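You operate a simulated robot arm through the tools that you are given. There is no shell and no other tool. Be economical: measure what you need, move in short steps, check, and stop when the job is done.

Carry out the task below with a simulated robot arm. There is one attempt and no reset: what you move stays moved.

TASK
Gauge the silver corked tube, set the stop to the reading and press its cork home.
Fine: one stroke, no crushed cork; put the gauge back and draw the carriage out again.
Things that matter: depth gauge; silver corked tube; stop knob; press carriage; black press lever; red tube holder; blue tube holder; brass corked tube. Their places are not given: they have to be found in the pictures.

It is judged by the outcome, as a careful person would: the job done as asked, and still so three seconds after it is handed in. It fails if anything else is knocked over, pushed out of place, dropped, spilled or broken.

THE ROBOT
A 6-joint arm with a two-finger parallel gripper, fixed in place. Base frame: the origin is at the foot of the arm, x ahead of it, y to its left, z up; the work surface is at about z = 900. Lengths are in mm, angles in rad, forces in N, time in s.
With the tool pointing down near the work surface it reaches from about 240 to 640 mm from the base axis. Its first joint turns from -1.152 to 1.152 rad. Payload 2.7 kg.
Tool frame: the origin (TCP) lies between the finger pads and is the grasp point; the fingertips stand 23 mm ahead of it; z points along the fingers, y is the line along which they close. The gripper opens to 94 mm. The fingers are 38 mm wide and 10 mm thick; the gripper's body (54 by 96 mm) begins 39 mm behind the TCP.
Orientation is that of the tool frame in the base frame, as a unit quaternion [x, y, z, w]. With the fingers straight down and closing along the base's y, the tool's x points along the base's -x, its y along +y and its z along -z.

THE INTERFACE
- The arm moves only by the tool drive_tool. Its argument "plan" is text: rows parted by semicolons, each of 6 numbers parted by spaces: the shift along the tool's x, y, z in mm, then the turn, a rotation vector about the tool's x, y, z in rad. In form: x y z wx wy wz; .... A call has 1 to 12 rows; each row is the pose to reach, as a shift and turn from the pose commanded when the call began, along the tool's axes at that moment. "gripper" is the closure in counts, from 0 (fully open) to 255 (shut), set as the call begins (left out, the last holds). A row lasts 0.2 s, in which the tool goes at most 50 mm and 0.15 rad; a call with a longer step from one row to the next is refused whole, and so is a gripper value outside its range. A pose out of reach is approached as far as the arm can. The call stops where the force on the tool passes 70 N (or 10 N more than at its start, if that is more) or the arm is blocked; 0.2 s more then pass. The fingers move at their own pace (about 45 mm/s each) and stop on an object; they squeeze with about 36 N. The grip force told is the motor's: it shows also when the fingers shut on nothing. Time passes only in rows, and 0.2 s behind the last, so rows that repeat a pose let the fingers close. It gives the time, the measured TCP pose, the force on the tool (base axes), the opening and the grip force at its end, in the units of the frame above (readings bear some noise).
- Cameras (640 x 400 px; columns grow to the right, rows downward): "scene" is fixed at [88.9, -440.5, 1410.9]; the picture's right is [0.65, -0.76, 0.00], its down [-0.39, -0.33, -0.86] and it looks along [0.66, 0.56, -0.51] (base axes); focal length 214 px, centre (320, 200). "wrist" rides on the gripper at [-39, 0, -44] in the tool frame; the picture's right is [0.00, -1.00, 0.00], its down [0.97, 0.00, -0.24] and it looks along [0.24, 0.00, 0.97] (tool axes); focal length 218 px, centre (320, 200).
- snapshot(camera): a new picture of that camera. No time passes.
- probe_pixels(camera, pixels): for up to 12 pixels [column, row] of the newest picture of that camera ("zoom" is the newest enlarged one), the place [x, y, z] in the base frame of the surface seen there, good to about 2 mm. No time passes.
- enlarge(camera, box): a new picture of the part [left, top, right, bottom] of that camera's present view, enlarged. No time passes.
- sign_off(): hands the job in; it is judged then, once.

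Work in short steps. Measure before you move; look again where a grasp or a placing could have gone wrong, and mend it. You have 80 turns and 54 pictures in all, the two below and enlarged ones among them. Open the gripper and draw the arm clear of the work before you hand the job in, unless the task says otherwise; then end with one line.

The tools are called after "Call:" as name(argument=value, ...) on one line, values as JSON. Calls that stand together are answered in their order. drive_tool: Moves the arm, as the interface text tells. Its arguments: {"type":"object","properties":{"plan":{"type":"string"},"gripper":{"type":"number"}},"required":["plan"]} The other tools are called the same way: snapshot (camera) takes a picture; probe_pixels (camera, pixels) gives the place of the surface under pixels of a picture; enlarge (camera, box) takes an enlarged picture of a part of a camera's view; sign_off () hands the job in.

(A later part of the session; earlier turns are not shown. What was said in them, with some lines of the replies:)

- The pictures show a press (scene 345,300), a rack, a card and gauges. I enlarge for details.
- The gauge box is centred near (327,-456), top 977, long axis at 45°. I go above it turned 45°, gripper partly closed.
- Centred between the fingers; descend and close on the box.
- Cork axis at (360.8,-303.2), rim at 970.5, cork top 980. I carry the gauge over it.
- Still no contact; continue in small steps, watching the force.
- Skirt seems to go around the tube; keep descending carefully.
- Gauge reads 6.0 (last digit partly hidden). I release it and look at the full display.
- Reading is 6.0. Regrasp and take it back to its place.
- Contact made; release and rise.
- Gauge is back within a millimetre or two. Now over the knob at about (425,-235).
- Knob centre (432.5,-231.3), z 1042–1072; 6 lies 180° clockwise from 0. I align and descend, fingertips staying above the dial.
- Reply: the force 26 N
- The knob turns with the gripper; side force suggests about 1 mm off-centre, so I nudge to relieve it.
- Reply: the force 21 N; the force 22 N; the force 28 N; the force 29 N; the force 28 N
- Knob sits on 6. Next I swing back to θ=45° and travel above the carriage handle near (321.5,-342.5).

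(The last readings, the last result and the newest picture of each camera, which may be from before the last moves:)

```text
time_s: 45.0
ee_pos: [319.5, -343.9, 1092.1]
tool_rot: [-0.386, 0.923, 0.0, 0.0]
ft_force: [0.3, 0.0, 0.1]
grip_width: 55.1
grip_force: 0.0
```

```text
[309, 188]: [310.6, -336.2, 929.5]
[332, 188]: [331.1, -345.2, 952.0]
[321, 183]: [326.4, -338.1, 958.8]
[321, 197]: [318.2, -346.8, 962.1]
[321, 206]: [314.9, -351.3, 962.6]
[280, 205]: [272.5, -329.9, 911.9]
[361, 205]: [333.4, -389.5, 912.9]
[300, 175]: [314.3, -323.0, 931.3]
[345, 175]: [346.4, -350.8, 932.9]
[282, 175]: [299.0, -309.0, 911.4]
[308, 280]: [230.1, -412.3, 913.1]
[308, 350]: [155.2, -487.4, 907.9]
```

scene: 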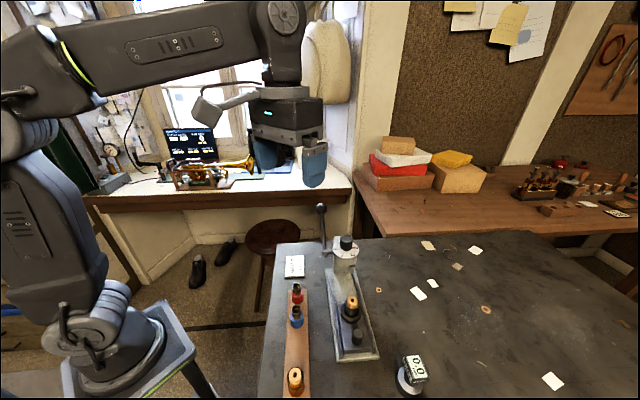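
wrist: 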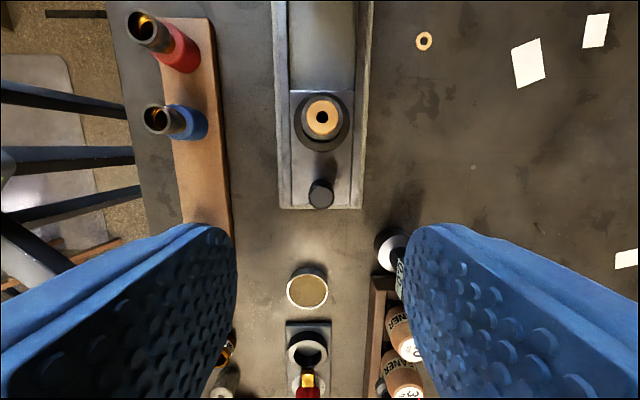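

Handle top centre ≈ (320.8,-344.4,962), plate at 932. I tilt the tool 0.5 rad (fingers leaning toward the column) and descend around the handle.

Call:
drive_tool(plan="3 -0.5 15 0 -0.125 0; 3 -0.5 30 0 -0.25 0; 3 -0.5 50 0 -0.375 0; 3 -0.5 70 0 -0.5 0; 3 -0.5 90 0 -0.5 0; 3 -0.5 90 0 -0.5 0")

Call:
enlarge(camera="scene", box=[270, 220, 430, 400])

```text
time_s: 46.4
ee_pos: [318.9, -346.4, 1002.0]
tool_rot: [-0.373, 0.894, 0.096, 0.229]
ft_force: [-0.3, -0.2, 0.7]
grip_width: 55.5
grip_force: 0.0
```

```text
2.22 times, centred on (350, 310) of scene
```

zoom: 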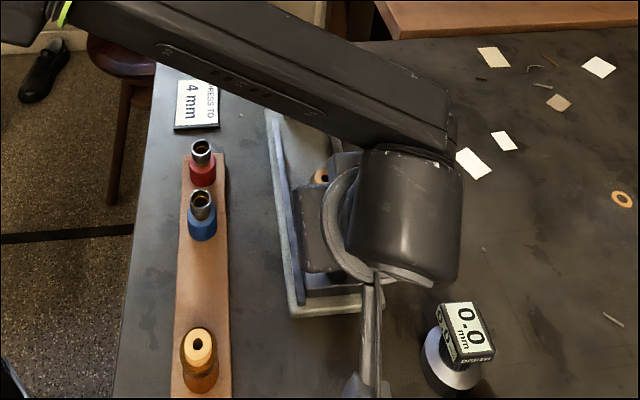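

Call:
drive_tool(plan="9.6 0 17.6 0 0 0; 17.7 0 32.5 0 0 0; 17.7 0 32.5 0 0 0")

Call:
snapshot(camera="wrist")

```text
time_s: 47.2
ee_pos: [318.0, -347.2, 963.6]
tool_rot: [-0.373, 0.894, 0.096, 0.228]
ft_force: [-0.4, -0.8, 0.2]
grip_width: 55.4
grip_force: 0.0
```

```text
11 pictures are left
```

wrist: 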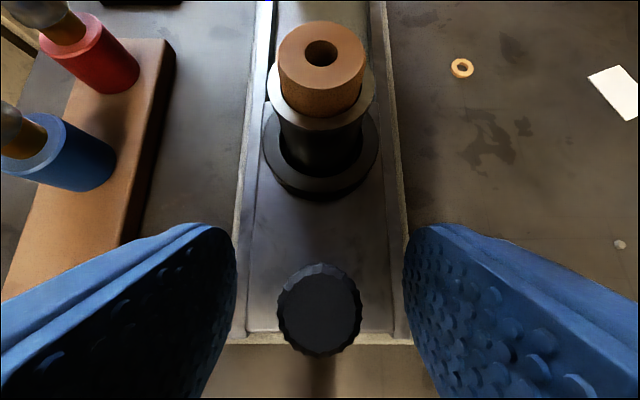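

Handle is centred between the fingers. Close, then push the carriage in.

Call:
drive_tool(plan="0 0 0 0 0 0; 0 0 0 0 0 0; 0 0 0 0 0 0; 0 0 0 0 0 0", gripper=255)

Call:
drive_tool(plan="-8.8 0 4.8 0 0 0; -17.6 0 9.6 0 0 0; -26.3 0 14.4 0 0 0; -26.3 0 14.4 0 0 0")

```text
time_s: 48.2
ee_pos: [318.3, -346.8, 963.9]
tool_rot: [-0.373, 0.894, 0.095, 0.229]
ft_force: [-2.4, 0.7, -1.5]
grip_width: 21.7
grip_force: 45.2
```

```text
time_s: 49.2
ee_pos: [339.0, -325.7, 965.0]
tool_rot: [-0.372, 0.895, 0.094, 0.228]
ft_force: [11.4, -10.6, -10.0]
grip_width: 21.7
grip_force: 44.4
```

Call:
drive_tool(plan="-8.6 -0.7 5.2 0 0 0; -17.4 -0.7 10 0 0 0; -26.1 -0.7 14.8 0 0 0; -34.9 -0.7 19.6 0 0 0; -43.7 -0.7 24.3 0 0 0; -43.7 -0.7 24.3 0 0 0")

Call:
snapshot(camera="wrist")

```text
time_s: 50.6
ee_pos: [374.8, -290.4, 963.8]
tool_rot: [-0.374, 0.894, 0.095, 0.229]
ft_force: [-0.3, 1.5, 11.4]
grip_width: 22.0
grip_force: 44.6
```

```text
10 pictures are left
```

wrist: 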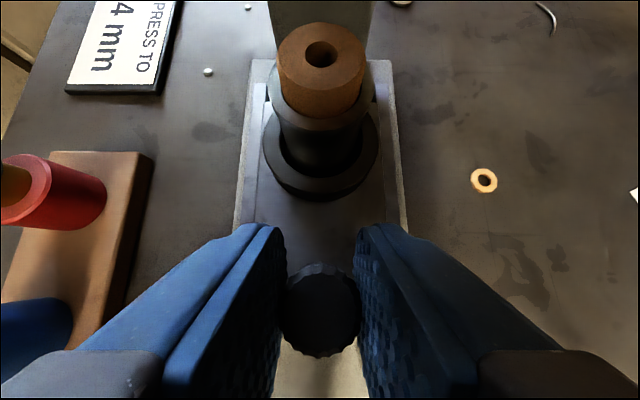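

Carriage moved 80 mm; continue to the end stop in small steps.

Call:
drive_tool(plan="-6 0 3.2 0 0 0; -12 0 6.5 0 0 0; -17.1 0 9.3 0 0 0; -17.1 0 9.3 0 0 0")

Call:
drive_tool(plan="-1.3 0 0.7 0 0 0; -2.6 0 1.4 0 0 0; -2.6 0 1.4 0 0 0")

```text
time_s: 51.6
ee_pos: [389.7, -276.8, 963.8]
tool_rot: [-0.373, 0.894, 0.095, 0.229]
ft_force: [-6.2, 4.8, 10.9]
grip_width: 21.9
grip_force: 45.1
```

```text
time_s: 52.4
ee_pos: [388.8, -276.0, 963.9]
tool_rot: [-0.372, 0.895, 0.094, 0.228]
ft_force: [-23.0, -14.4, 13.5]
grip_width: 21.8
grip_force: 44.6
```

Call:
drive_tool(plan="-0.9 0 0.5 0 0 0; -0.9 0 0.5 0 0 0")

Call:
snapshot(camera="wrist")

```text
time_s: 53.0
ee_pos: [388.1, -275.7, 965.2]
tool_rot: [-0.373, 0.895, 0.094, 0.225]
ft_force: [-32.2, -13.5, 12.2]
grip_width: 21.7
grip_force: 45.2
```

```text
9 pictures are left
```

wrist: 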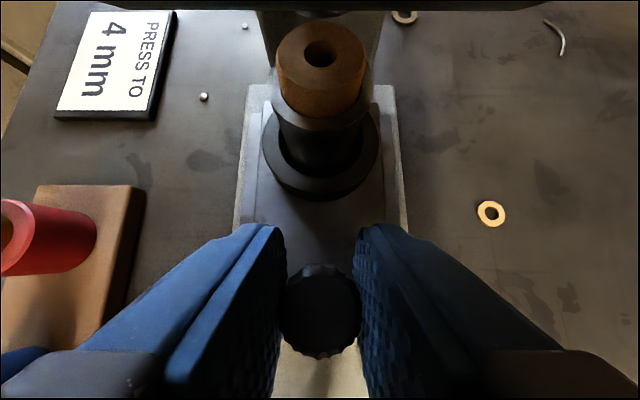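

Call:
probe_pixels(camera="wrist", pixels=[[290, 50], [352, 50], [321, 30], [321, 75], [250, 95], [390, 95], [380, 60], [270, 60], [320, 3]])

Call:
enlarge(camera="scene", box=[270, 200, 430, 360])

```text
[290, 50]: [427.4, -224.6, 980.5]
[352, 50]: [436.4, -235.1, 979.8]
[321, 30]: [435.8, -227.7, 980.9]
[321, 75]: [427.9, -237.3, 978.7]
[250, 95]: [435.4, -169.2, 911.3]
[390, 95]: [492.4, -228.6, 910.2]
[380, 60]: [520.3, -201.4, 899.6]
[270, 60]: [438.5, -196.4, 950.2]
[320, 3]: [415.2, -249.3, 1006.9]
```

```text
2.50 times, centred on (350, 280) of scene
```

zoom: 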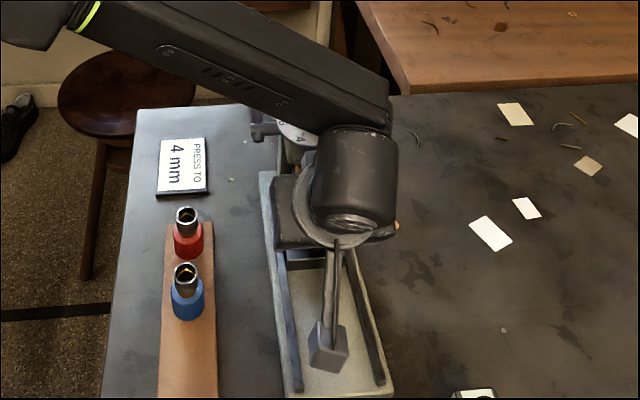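

Cork is now at (431.9,-231.2), right under the ram, and the carriage is at its end stop. Relax, release, and withdraw backward then up.

Call:
drive_tool(plan="2.3 0 -1.2 0 0 0; 2.3 0 -1.2 0 0 0")

Call:
drive_tool(plan="0 0 0 0 0 0; 0 0 0 0 0 0; 0 0 0 0 0 0; 26 0 -14 0 0 0; 53 0 -29 0 0 0; 53 0 -29 0 0 0; 34 0 -64 0 0 0; 15 0 -99 0 0 0; -4 0 -134 0 0 0; -23 0 -169 0 0 0; -42 0 -204 0 0 0; -42 0 -204 0 0 0", gripper=105)

Call:
enlarge(camera="scene", box=[270, 190, 390, 360])

```text
time_s: 53.6
ee_pos: [388.1, -275.5, 964.2]
tool_rot: [-0.373, 0.894, 0.095, 0.228]
ft_force: [-24.8, -4.7, 10.7]
grip_width: 21.9
grip_force: 45.2
```

```text
time_s: 56.2
ee_pos: [347.1, -322.2, 1165.2]
tool_rot: [-0.372, 0.895, 0.095, 0.228]
ft_force: [0.3, -0.4, 0.8]
grip_width: 55.3
grip_force: 0.1
```

```text
2.35 times, centred on (330, 275) of scene
```

zoom: 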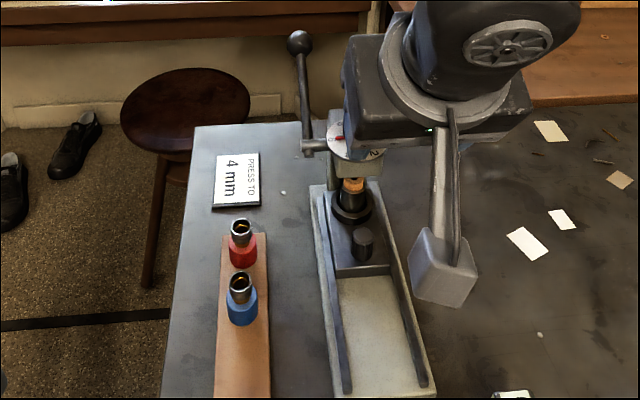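

Call:
probe_pixels(camera="zoom", pixels=[[299, 42], [291, 42], [308, 42], [299, 33], [299, 51], [302, 70], [305, 100], [307, 130], [307, 148], [320, 145], [303, 148], [338, 135]])

```text
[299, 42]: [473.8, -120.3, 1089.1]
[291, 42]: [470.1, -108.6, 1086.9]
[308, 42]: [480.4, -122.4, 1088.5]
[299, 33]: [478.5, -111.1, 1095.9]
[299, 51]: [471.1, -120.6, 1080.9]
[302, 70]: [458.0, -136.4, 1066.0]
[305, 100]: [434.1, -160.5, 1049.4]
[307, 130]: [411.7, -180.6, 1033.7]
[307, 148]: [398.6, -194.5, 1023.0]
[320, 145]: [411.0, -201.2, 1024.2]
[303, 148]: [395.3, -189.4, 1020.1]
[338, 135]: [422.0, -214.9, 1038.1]
```

Lever: pivot ≈ (399,-193,1022), ball ≈ (479,-114,1086), raised ~30° toward the rear. I untilt, travel above the ball and turn to θ=-135°.

Call:
drive_tool(plan="0 0 0 0 0.125 0; 0 0 0 0 0.25 0; 0 0 0 0 0.375 0; 0 0 0 0 0.5 0; 0 0 0 0 0.5 0")

Call:
drive_tool(plan="-22 5 0 0 0 0.143; -44 10 0 0 0 0.286; -66 15 0 0 0 0.429; -88 20 0 0 0 0.572; -110 25 0 0 0 0.715; -132 30 0 0 0 0.858; -154 35 0 0 0 1.0; -176 40 0 0 0 1.143; -198 45 0 0 0 1.286; -220 50 0 0 0 1.429; -240.4 53.7 0 0 0 1.571; -240.4 53.7 0 0 0 1.571")

Call:
drive_tool(plan="0 0 0 0 0 0.143; 0 0 0 0 0 0.286; 0 0 0 0 0 0.429; 0 0 0 0 0 0.572; 0 0 0 0 0 0.715; 0 0 0 0 0 0.858; 0 0 0 0 0 1.0; 0 0 0 0 0 1.143; 0 0 0 0 0 1.286; 0 0 0 0 0 1.429; 0 0 0 0 0 1.565; 0 0 0 0 0 1.565")

Call:
snapshot(camera="wrist")

```text
time_s: 57.4
ee_pos: [346.3, -319.1, 1162.7]
tool_rot: [-0.385, 0.923, 0.0, -0.001]
ft_force: [-0.4, -0.1, 0.0]
grip_width: 55.2
grip_force: 0.1
```

```text
time_s: 60.0
ee_pos: [478.5, -108.0, 1163.1]
tool_rot: [0.38, 0.925, 0.0, 0.0]
ft_force: [0.1, -0.2, 0.2]
grip_width: 55.5
grip_force: 0.0
```

```text
time_s: 62.6
ee_pos: [478.0, -111.4, 1164.3]
tool_rot: [0.922, 0.386, 0.0, 0.001]
ft_force: [-0.3, -0.2, -0.1]
grip_width: 55.2
grip_force: 0.1
```

```text
6 pictures are left
```

wrist: 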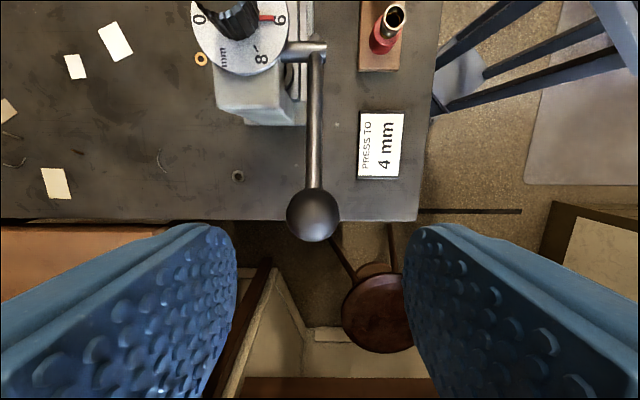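

Call:
probe_pixels(camera="wrist", pixels=[[313, 205], [313, 215], [313, 190], [289, 213], [336, 213], [313, 238], [315, 150], [315, 100], [320, 50]])

```text
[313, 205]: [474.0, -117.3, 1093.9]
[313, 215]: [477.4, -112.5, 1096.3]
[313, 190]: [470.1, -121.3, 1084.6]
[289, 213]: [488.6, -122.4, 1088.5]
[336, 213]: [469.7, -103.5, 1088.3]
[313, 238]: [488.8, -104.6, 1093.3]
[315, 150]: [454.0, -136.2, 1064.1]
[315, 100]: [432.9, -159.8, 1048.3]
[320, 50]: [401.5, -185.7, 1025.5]
```

Ball centre (479.3,-113,1085). Descend around it and close.

Call:
drive_tool(plan="-1 2.5 35 0 0 0; -1 2.5 60 0 0 0; -1 2.5 79 0 0 0; -1 2.5 79 0 0 0")

Call:
drive_tool(plan="0 0 0 0 0 0; 0 0 0 0 0 0; 0 0 0 0 0 0; 0 0 0 0 0 0", gripper=255)

```text
time_s: 63.6
ee_pos: [478.1, -112.4, 1084.0]
tool_rot: [0.922, 0.388, 0.0, 0.0]
ft_force: [0.2, -0.3, 0.3]
grip_width: 55.2
grip_force: 0.0
```

```text
time_s: 64.6
ee_pos: [479.7, -113.8, 1084.4]
tool_rot: [0.922, 0.387, 0.002, 0.001]
ft_force: [19.3, -14.3, -5.4]
grip_width: 31.5
grip_force: 45.1
```

Call:
drive_tool(plan="0 1.2 0 0 0 0; 3 1.2 5 0 0 0; 5.7 1.2 10.6 0 0 0; 5.7 1.2 10.6 0 0 0")

```text
time_s: 65.6
ee_pos: [483.3, -110.1, 1073.7]
tool_rot: [0.922, 0.388, -0.001, 0.001]
ft_force: [3.2, -18.5, 6.1]
grip_width: 31.5
grip_force: 45.4
```

Lever swings down freely. Continue along the arc.

Call:
drive_tool(plan="1.7 0.6 5.2 0 0 0; 3.8 0.6 10.4 0 0 0; 5.6 0.6 16 0 0 0; 7.2 0.6 21.4 0 0 0; 7.2 0.6 21.4 0 0 0")

```text
time_s: 66.8
ee_pos: [489.3, -105.1, 1053.3]
tool_rot: [0.922, 0.388, 0.001, 0.001]
ft_force: [1.0, -8.7, 9.2]
grip_width: 31.3
grip_force: 45.1
```

Call:
drive_tool(plan="1.2 0.3 5.6 0 0 0; 2.2 0.3 11.3 0 0 0; 3 0.3 17 0 0 0; 3.6 0.3 22.6 0 0 0; 3.6 0.3 22.6 0 0 0")

```text
time_s: 68.0
ee_pos: [491.0, -101.4, 1030.7]
tool_rot: [0.922, 0.387, 0.0, 0.0]
ft_force: [-0.9, -1.4, 14.7]
grip_width: 31.5
grip_force: 45.1
```

Call:
drive_tool(plan="0.3 0 5.7 0 0 0; 0.5 0 11.4 0 0 0; 0.3 0 17 0 0 0; 0 0 22.8 0 0 0; 0 0 22.8 0 0 0")

```text
time_s: 69.2
ee_pos: [492.5, -101.0, 1006.3]
tool_rot: [0.921, 0.389, 0.001, 0.0]
ft_force: [1.7, -1.9, 14.1]
grip_width: 31.3
grip_force: 45.2
```

Call:
drive_tool(plan="-0.7 0 5.6 0 0 0; -1.5 0 11.3 0 0 0; -2.7 0 17 0 0 0; -4 0 22.6 0 0 0; -4 0 22.6 0 0 0")

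```text
time_s: 70.4
ee_pos: [491.0, -103.4, 989.5]
tool_rot: [0.922, 0.387, 0.005, 0.002]
ft_force: [-2.4, 21.8, 35.8]
grip_width: 31.3
grip_force: 44.5
```

Resistance has begun at z≈989; look at the ram and cork.

Call:
enlarge(camera="scene", box=[310, 220, 390, 320])

```text
4.00 times, centred on (350, 270) of scene
```

zoom: 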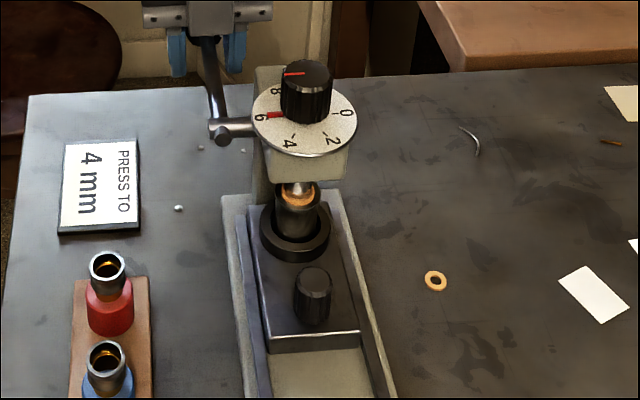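

Call:
probe_pixels(camera="zoom", pixels=[[284, 192], [288, 198], [298, 200], [310, 198], [297, 205], [297, 211], [278, 200], [297, 190]])

```text
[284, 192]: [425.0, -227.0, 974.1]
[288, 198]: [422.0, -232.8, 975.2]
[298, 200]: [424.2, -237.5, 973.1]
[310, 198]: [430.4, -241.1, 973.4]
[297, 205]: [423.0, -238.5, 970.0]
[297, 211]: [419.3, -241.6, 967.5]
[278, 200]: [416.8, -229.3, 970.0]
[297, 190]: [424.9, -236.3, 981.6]
```

Call:
drive_tool(plan="0 0 0 0 0 0; 0 0 0 0 0 0; 0 0 0 0 0 0")

```text
time_s: 71.2
ee_pos: [491.3, -103.0, 988.1]
tool_rot: [0.922, 0.388, 0.004, 0.002]
ft_force: [1.4, 23.5, 33.6]
grip_width: 31.5
grip_force: 45.4
```

Call:
drive_tool(plan="0.5 -0.5 1.5 0 0 0; 0.5 -0.5 2.5 0 0 0; 0.5 -0.5 2.5 0 0 0")

```text
time_s: 72.0
ee_pos: [491.7, -103.2, 987.1]
tool_rot: [0.922, 0.387, 0.003, 0.004]
ft_force: [-1.3, 15.2, 37.6]
grip_width: 31.4
grip_force: 45.1
```

Call:
drive_tool(plan="0 -0.5 1.5 0 0 0; 0 -0.5 3 0 0 0; 0 -0.5 3 0 0 0; 0 -0.5 3 0 0 0")

Call:
enlarge(camera="scene", box=[330, 255, 360, 290])

```text
time_s: 73.0
ee_pos: [491.1, -104.4, 984.3]
tool_rot: [0.922, 0.388, 0.005, 0.003]
ft_force: [-7.7, 8.1, 39.5]
grip_width: 31.3
grip_force: 45.0
```

```text
11.43 times, centred on (345, 272) of scene
```

zoom: 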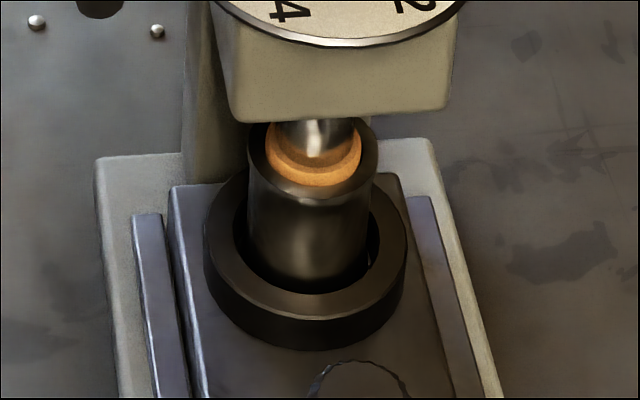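

Call:
probe_pixels(camera="zoom", pixels=[[280, 160], [290, 166], [320, 168], [350, 160], [276, 150], [356, 148], [318, 192], [258, 165], [368, 160], [300, 195]])

```text
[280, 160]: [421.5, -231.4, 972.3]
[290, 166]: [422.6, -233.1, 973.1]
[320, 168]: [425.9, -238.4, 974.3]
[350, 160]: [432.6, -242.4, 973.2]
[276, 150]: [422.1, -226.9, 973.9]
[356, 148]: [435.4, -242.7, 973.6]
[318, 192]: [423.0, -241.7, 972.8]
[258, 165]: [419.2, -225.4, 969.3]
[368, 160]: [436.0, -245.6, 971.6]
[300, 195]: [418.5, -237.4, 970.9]
```

Still yielding slowly; continue the same stroke until the stop is felt.

Call:
drive_tool(plan="-0.6 0 2 0 0 0; -1 0 4 0 0 0; -1 0 4 0 0 0; -1 0 4 0 0 0")

```text
time_s: 74.0
ee_pos: [490.2, -104.9, 982.9]
tool_rot: [0.921, 0.389, 0.008, 0.005]
ft_force: [-12.8, 15.7, 57.9]
grip_width: 31.4
grip_force: 45.5
```

Call:
drive_tool(plan="-0.3 0 1 0 0 0; -0.5 0 2 0 0 0; -0.5 0 2 0 0 0")

```text
time_s: 74.7
ee_pos: [490.2, -104.2, 983.2]
tool_rot: [0.921, 0.388, 0.009, 0.004]
ft_force: [-15.2, 5.6, 13.5]
grip_width: 31.2
grip_force: 45.1
stopped in row 3: the force on the tool passed its limit (the readings are from after the stop); the commanded pose is now the measured one
```

Hard stop reached (70 N without movement). Now raise the lever back along the arc.

Call:
drive_tool(plan="1.6 0 -6 0 0 0; 3.0 0 -13.4 0 0 0; 4.3 0 -24.7 0 0 0; 4.7 0 -36.1 0 0 0; 4.2 0 -47.5 0 0 0; 2.7 0 -58.8 0 0 0; 0.2 -0.3 -70 0 0 0; -3.2 -0.6 -80.9 0 0 0; -7.6 -0.9 -91.5 0 0 0; -13.2 -1.1 -101.5 0 0 0; -13.2 -1.1 -101.5 0 0 0")

```text
time_s: 77.1
ee_pos: [481.4, -111.9, 1081.8]
tool_rot: [0.921, 0.388, 0.008, 0.003]
ft_force: [19.5, 10.1, -32.3]
grip_width: 31.3
grip_force: 45.1
```

Call:
drive_tool(plan="1 0 1.5 0 0 0; 1 0 1.5 0 0 0")

Call:
drive_tool(plan="0 0 0 0 0 0; 0 0 0 0 0 0; 0 0 0 0 0 0; 0 0 -40 0 0 0; 0 0 -85 0 0 0; 0 0 -85 0 0 0", gripper=105)

Call:
enlarge(camera="scene", box=[300, 195, 400, 300])

```text
time_s: 77.7
ee_pos: [481.0, -111.9, 1080.8]
tool_rot: [0.922, 0.387, 0.008, 0.005]
ft_force: [13.2, 11.8, -22.6]
grip_width: 31.2
grip_force: 45.0
```

```text
time_s: 79.1
ee_pos: [478.2, -112.1, 1169.3]
tool_rot: [0.922, 0.388, 0.009, 0.004]
ft_force: [-0.4, 0.3, 0.5]
grip_width: 55.3
grip_force: 0.1
```

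```text
3.81 times, centred on (350, 248) of scene
```

zoom: 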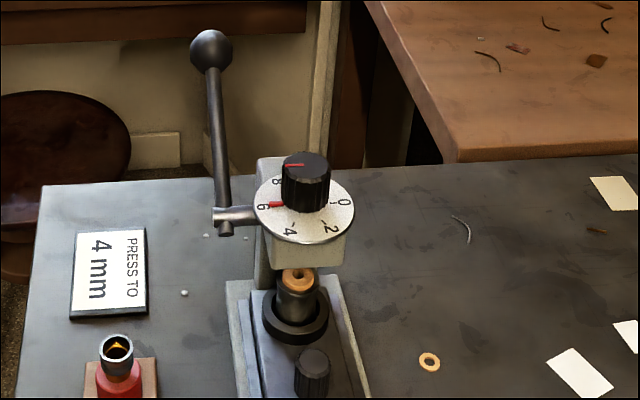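

Call:
probe_pixels(camera="zoom", pixels=[[211, 50], [200, 50], [222, 50], [211, 32], [290, 274], [306, 276], [298, 280], [290, 282], [280, 284], [297, 291], [314, 284]])

```text
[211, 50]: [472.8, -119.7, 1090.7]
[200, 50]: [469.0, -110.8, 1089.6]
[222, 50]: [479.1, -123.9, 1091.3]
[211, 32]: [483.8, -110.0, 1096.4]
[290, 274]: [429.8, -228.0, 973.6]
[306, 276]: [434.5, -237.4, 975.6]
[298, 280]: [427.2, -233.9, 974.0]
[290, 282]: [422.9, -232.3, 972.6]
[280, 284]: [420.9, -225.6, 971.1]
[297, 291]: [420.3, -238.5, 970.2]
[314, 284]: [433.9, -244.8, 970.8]
```

Cork top is now ~974 (6 mm lower), lever up, ram clear. Now back to the carriage handle via the reverse route.

Call:
drive_tool(plan="-22 5 0 0 0 -0.143; -44 10 0 0 0 -0.286; -66 14 0 0 0 -0.429; -88 19 0 0 0 -0.572; -110 24 0 0 0 -0.715; -132 29 0 0 0 -0.858; -154 33 0 0 0 -1.0; -176 38 0 0 0 -1.143; -198 43 0 0 0 -1.286; -220 48 0 0 0 -1.429; -241.2 52.3 0 0 0 -1.571; -241.2 52.3 0 0 0 -1.571")

Call:
drive_tool(plan="0 0 0 0 0 -0.143; 0 0 0 0 0 -0.286; 0 0 0 0 0 -0.429; 0 0 0 0 0 -0.572; 0 0 0 0 0 -0.715; 0 0 0 0 0 -0.858; 0 0 0 0 0 -1.0; 0 0 0 0 0 -1.143; 0 0 0 0 0 -1.286; 0 0 0 0 0 -1.429; 0 0 0 0 0 -1.56; 0 0 0 0 0 -1.56")

```text
time_s: 81.7
ee_pos: [346.0, -322.4, 1163.6]
tool_rot: [0.377, 0.926, 0.003, 0.009]
ft_force: [-0.1, -0.3, 0.6]
grip_width: 55.4
grip_force: 0.0
```

```text
time_s: 84.3
ee_pos: [347.2, -322.0, 1165.5]
tool_rot: [-0.383, 0.924, -0.004, 0.01]
ft_force: [0.3, 0.5, -0.1]
grip_width: 55.0
grip_force: 0.0
```

Call:
drive_tool(plan="-1 3 20 0 -0.12 0; -1 3 50 0 -0.24 0; -1 3 80 0 -0.36 0; -1 3 110 0 -0.49 0; -1 3 140 0 -0.49 0; -1 3 170 0 -0.49 0; -1 3 199 0 -0.49 0; -1 3 199 0 -0.49 0")

Call:
snapshot(camera="wrist")

```text
time_s: 86.1
ee_pos: [351.5, -318.1, 964.9]
tool_rot: [-0.372, 0.894, 0.087, 0.233]
ft_force: [-0.7, 0.3, 0.8]
grip_width: 55.3
grip_force: 0.0
```

```text
2 pictures are left
```

wrist: 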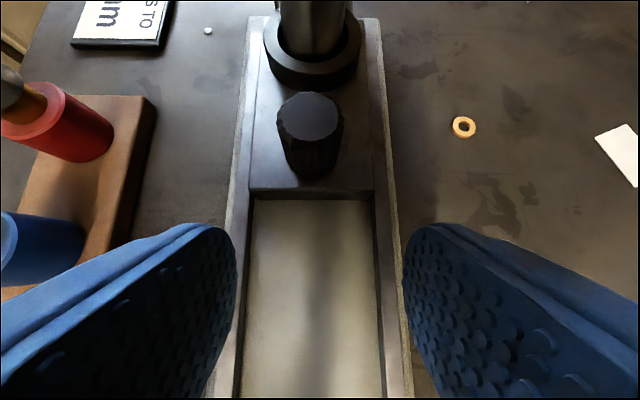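

Call:
drive_tool(plan="-16 3.5 9 0 0 0; -32 3.5 17.5 0 0 0; -49.2 3.5 26.8 0 0 0; -49.2 3.5 26.8 0 0 0")

Call:
drive_tool(plan="0 0 0 0 0 0; 0 0 0 0 0 0; 0 0 0 0 0 0; 0 0 0 0 0 0", gripper=255)

```text
time_s: 87.1
ee_pos: [389.0, -275.3, 966.5]
tool_rot: [-0.372, 0.894, 0.087, 0.233]
ft_force: [1.3, 0.8, -0.5]
grip_width: 55.1
grip_force: 0.0
```

```text
time_s: 88.1
ee_pos: [387.9, -276.0, 966.5]
tool_rot: [-0.373, 0.894, 0.088, 0.232]
ft_force: [-1.0, 0.9, 2.0]
grip_width: 22.1
grip_force: 45.2
```

Call:
drive_tool(plan="8.8 0 -4.8 0 0 0; 17.6 0 -9.6 0 0 0; 26.3 0 -14.4 0 0 0; 35.1 0 -19.2 0 0 0; 43.9 0 -24 0 0 0; 43.9 0 -24 0 0 0")

```text
time_s: 89.5
ee_pos: [352.3, -312.5, 965.1]
tool_rot: [-0.372, 0.894, 0.088, 0.233]
ft_force: [2.8, -4.0, -1.2]
grip_width: 21.9
grip_force: 44.6
```

Call:
drive_tool(plan="8.8 0 -4.8 0 0 0; 17.6 0 -9.6 0 0 0; 26.3 0 -14.4 0 0 0; 35.1 0 -19.2 0 0 0; 42 0 -23 0 0 0; 42 0 -23 0 0 0")

Call:
drive_tool(plan="1 0 -0.5 0 0 0; 1.8 0 -1 0 0 0; 1.8 0 -1 0 0 0")

```text
time_s: 90.9
ee_pos: [317.0, -346.8, 966.8]
tool_rot: [-0.373, 0.894, 0.087, 0.233]
ft_force: [2.1, -2.8, 5.8]
grip_width: 21.8
grip_force: 45.1
```

```text
time_s: 91.7
ee_pos: [317.7, -346.1, 965.2]
tool_rot: [-0.372, 0.894, 0.088, 0.233]
ft_force: [11.4, 6.6, 9.7]
grip_width: 22.1
grip_force: 44.7
```

Carriage is back at its outer position. Relax, release and rise clear.

Call:
drive_tool(plan="-0.9 0 0.5 0 0 0; -0.9 0 0.5 0 0 0")

Call:
drive_tool(plan="0 0 0 0 0 0; 0 0 0 0 0 0; 0 0 0 0 0 0; -9.6 0 -17.6 0 0 0; -28.7 0 -52.7 0 0 0; -47.9 0 -87.8 0 0 0; -67 0 -122.9 0 0 0; -86 0 -158 0 0 0; -105 0 -193 0 0 0; -124 0 -228 0 0 0; -124 0 -228 0 0 0", gripper=60)

Call:
snapshot(camera="scene")

```text
time_s: 92.3
ee_pos: [316.9, -346.9, 966.7]
tool_rot: [-0.372, 0.894, 0.087, 0.234]
ft_force: [9.4, 3.4, 11.1]
grip_width: 21.8
grip_force: 44.8
```

```text
time_s: 94.7
ee_pos: [313.2, -344.0, 1225.3]
tool_rot: [-0.372, 0.894, 0.088, 0.233]
ft_force: [-0.4, 0.5, 0.2]
grip_width: 72.1
grip_force: 0.0
```

```text
1 pictures are left
5 turns are left
```

scene: 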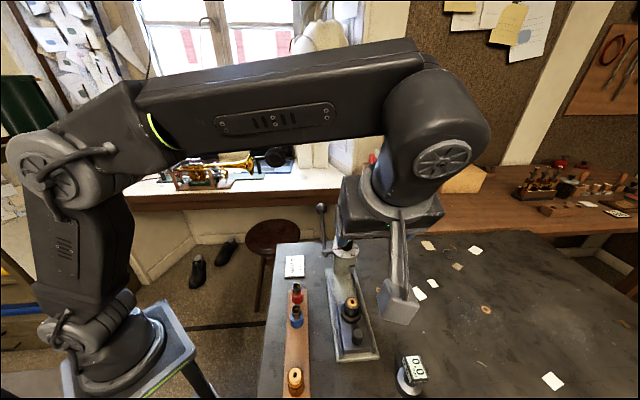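

All is in place: gauge back, carriage out, lever up, arm clear.

Call:
sign_off()

```text
The job is handed in.
```

The silver tube's cork read 6.0 mm on the gauge. I set the stop to 6 and pressed the cork to the stop in one stroke; its top measures about 6 mm lower (980 to 974, probe good to 2 mm). The gauge is back within 1–2 mm of its place, the carriage is drawn out and the arm is clear. I followed the gauge, not the "PRESS TO 4 mm" card on the table.
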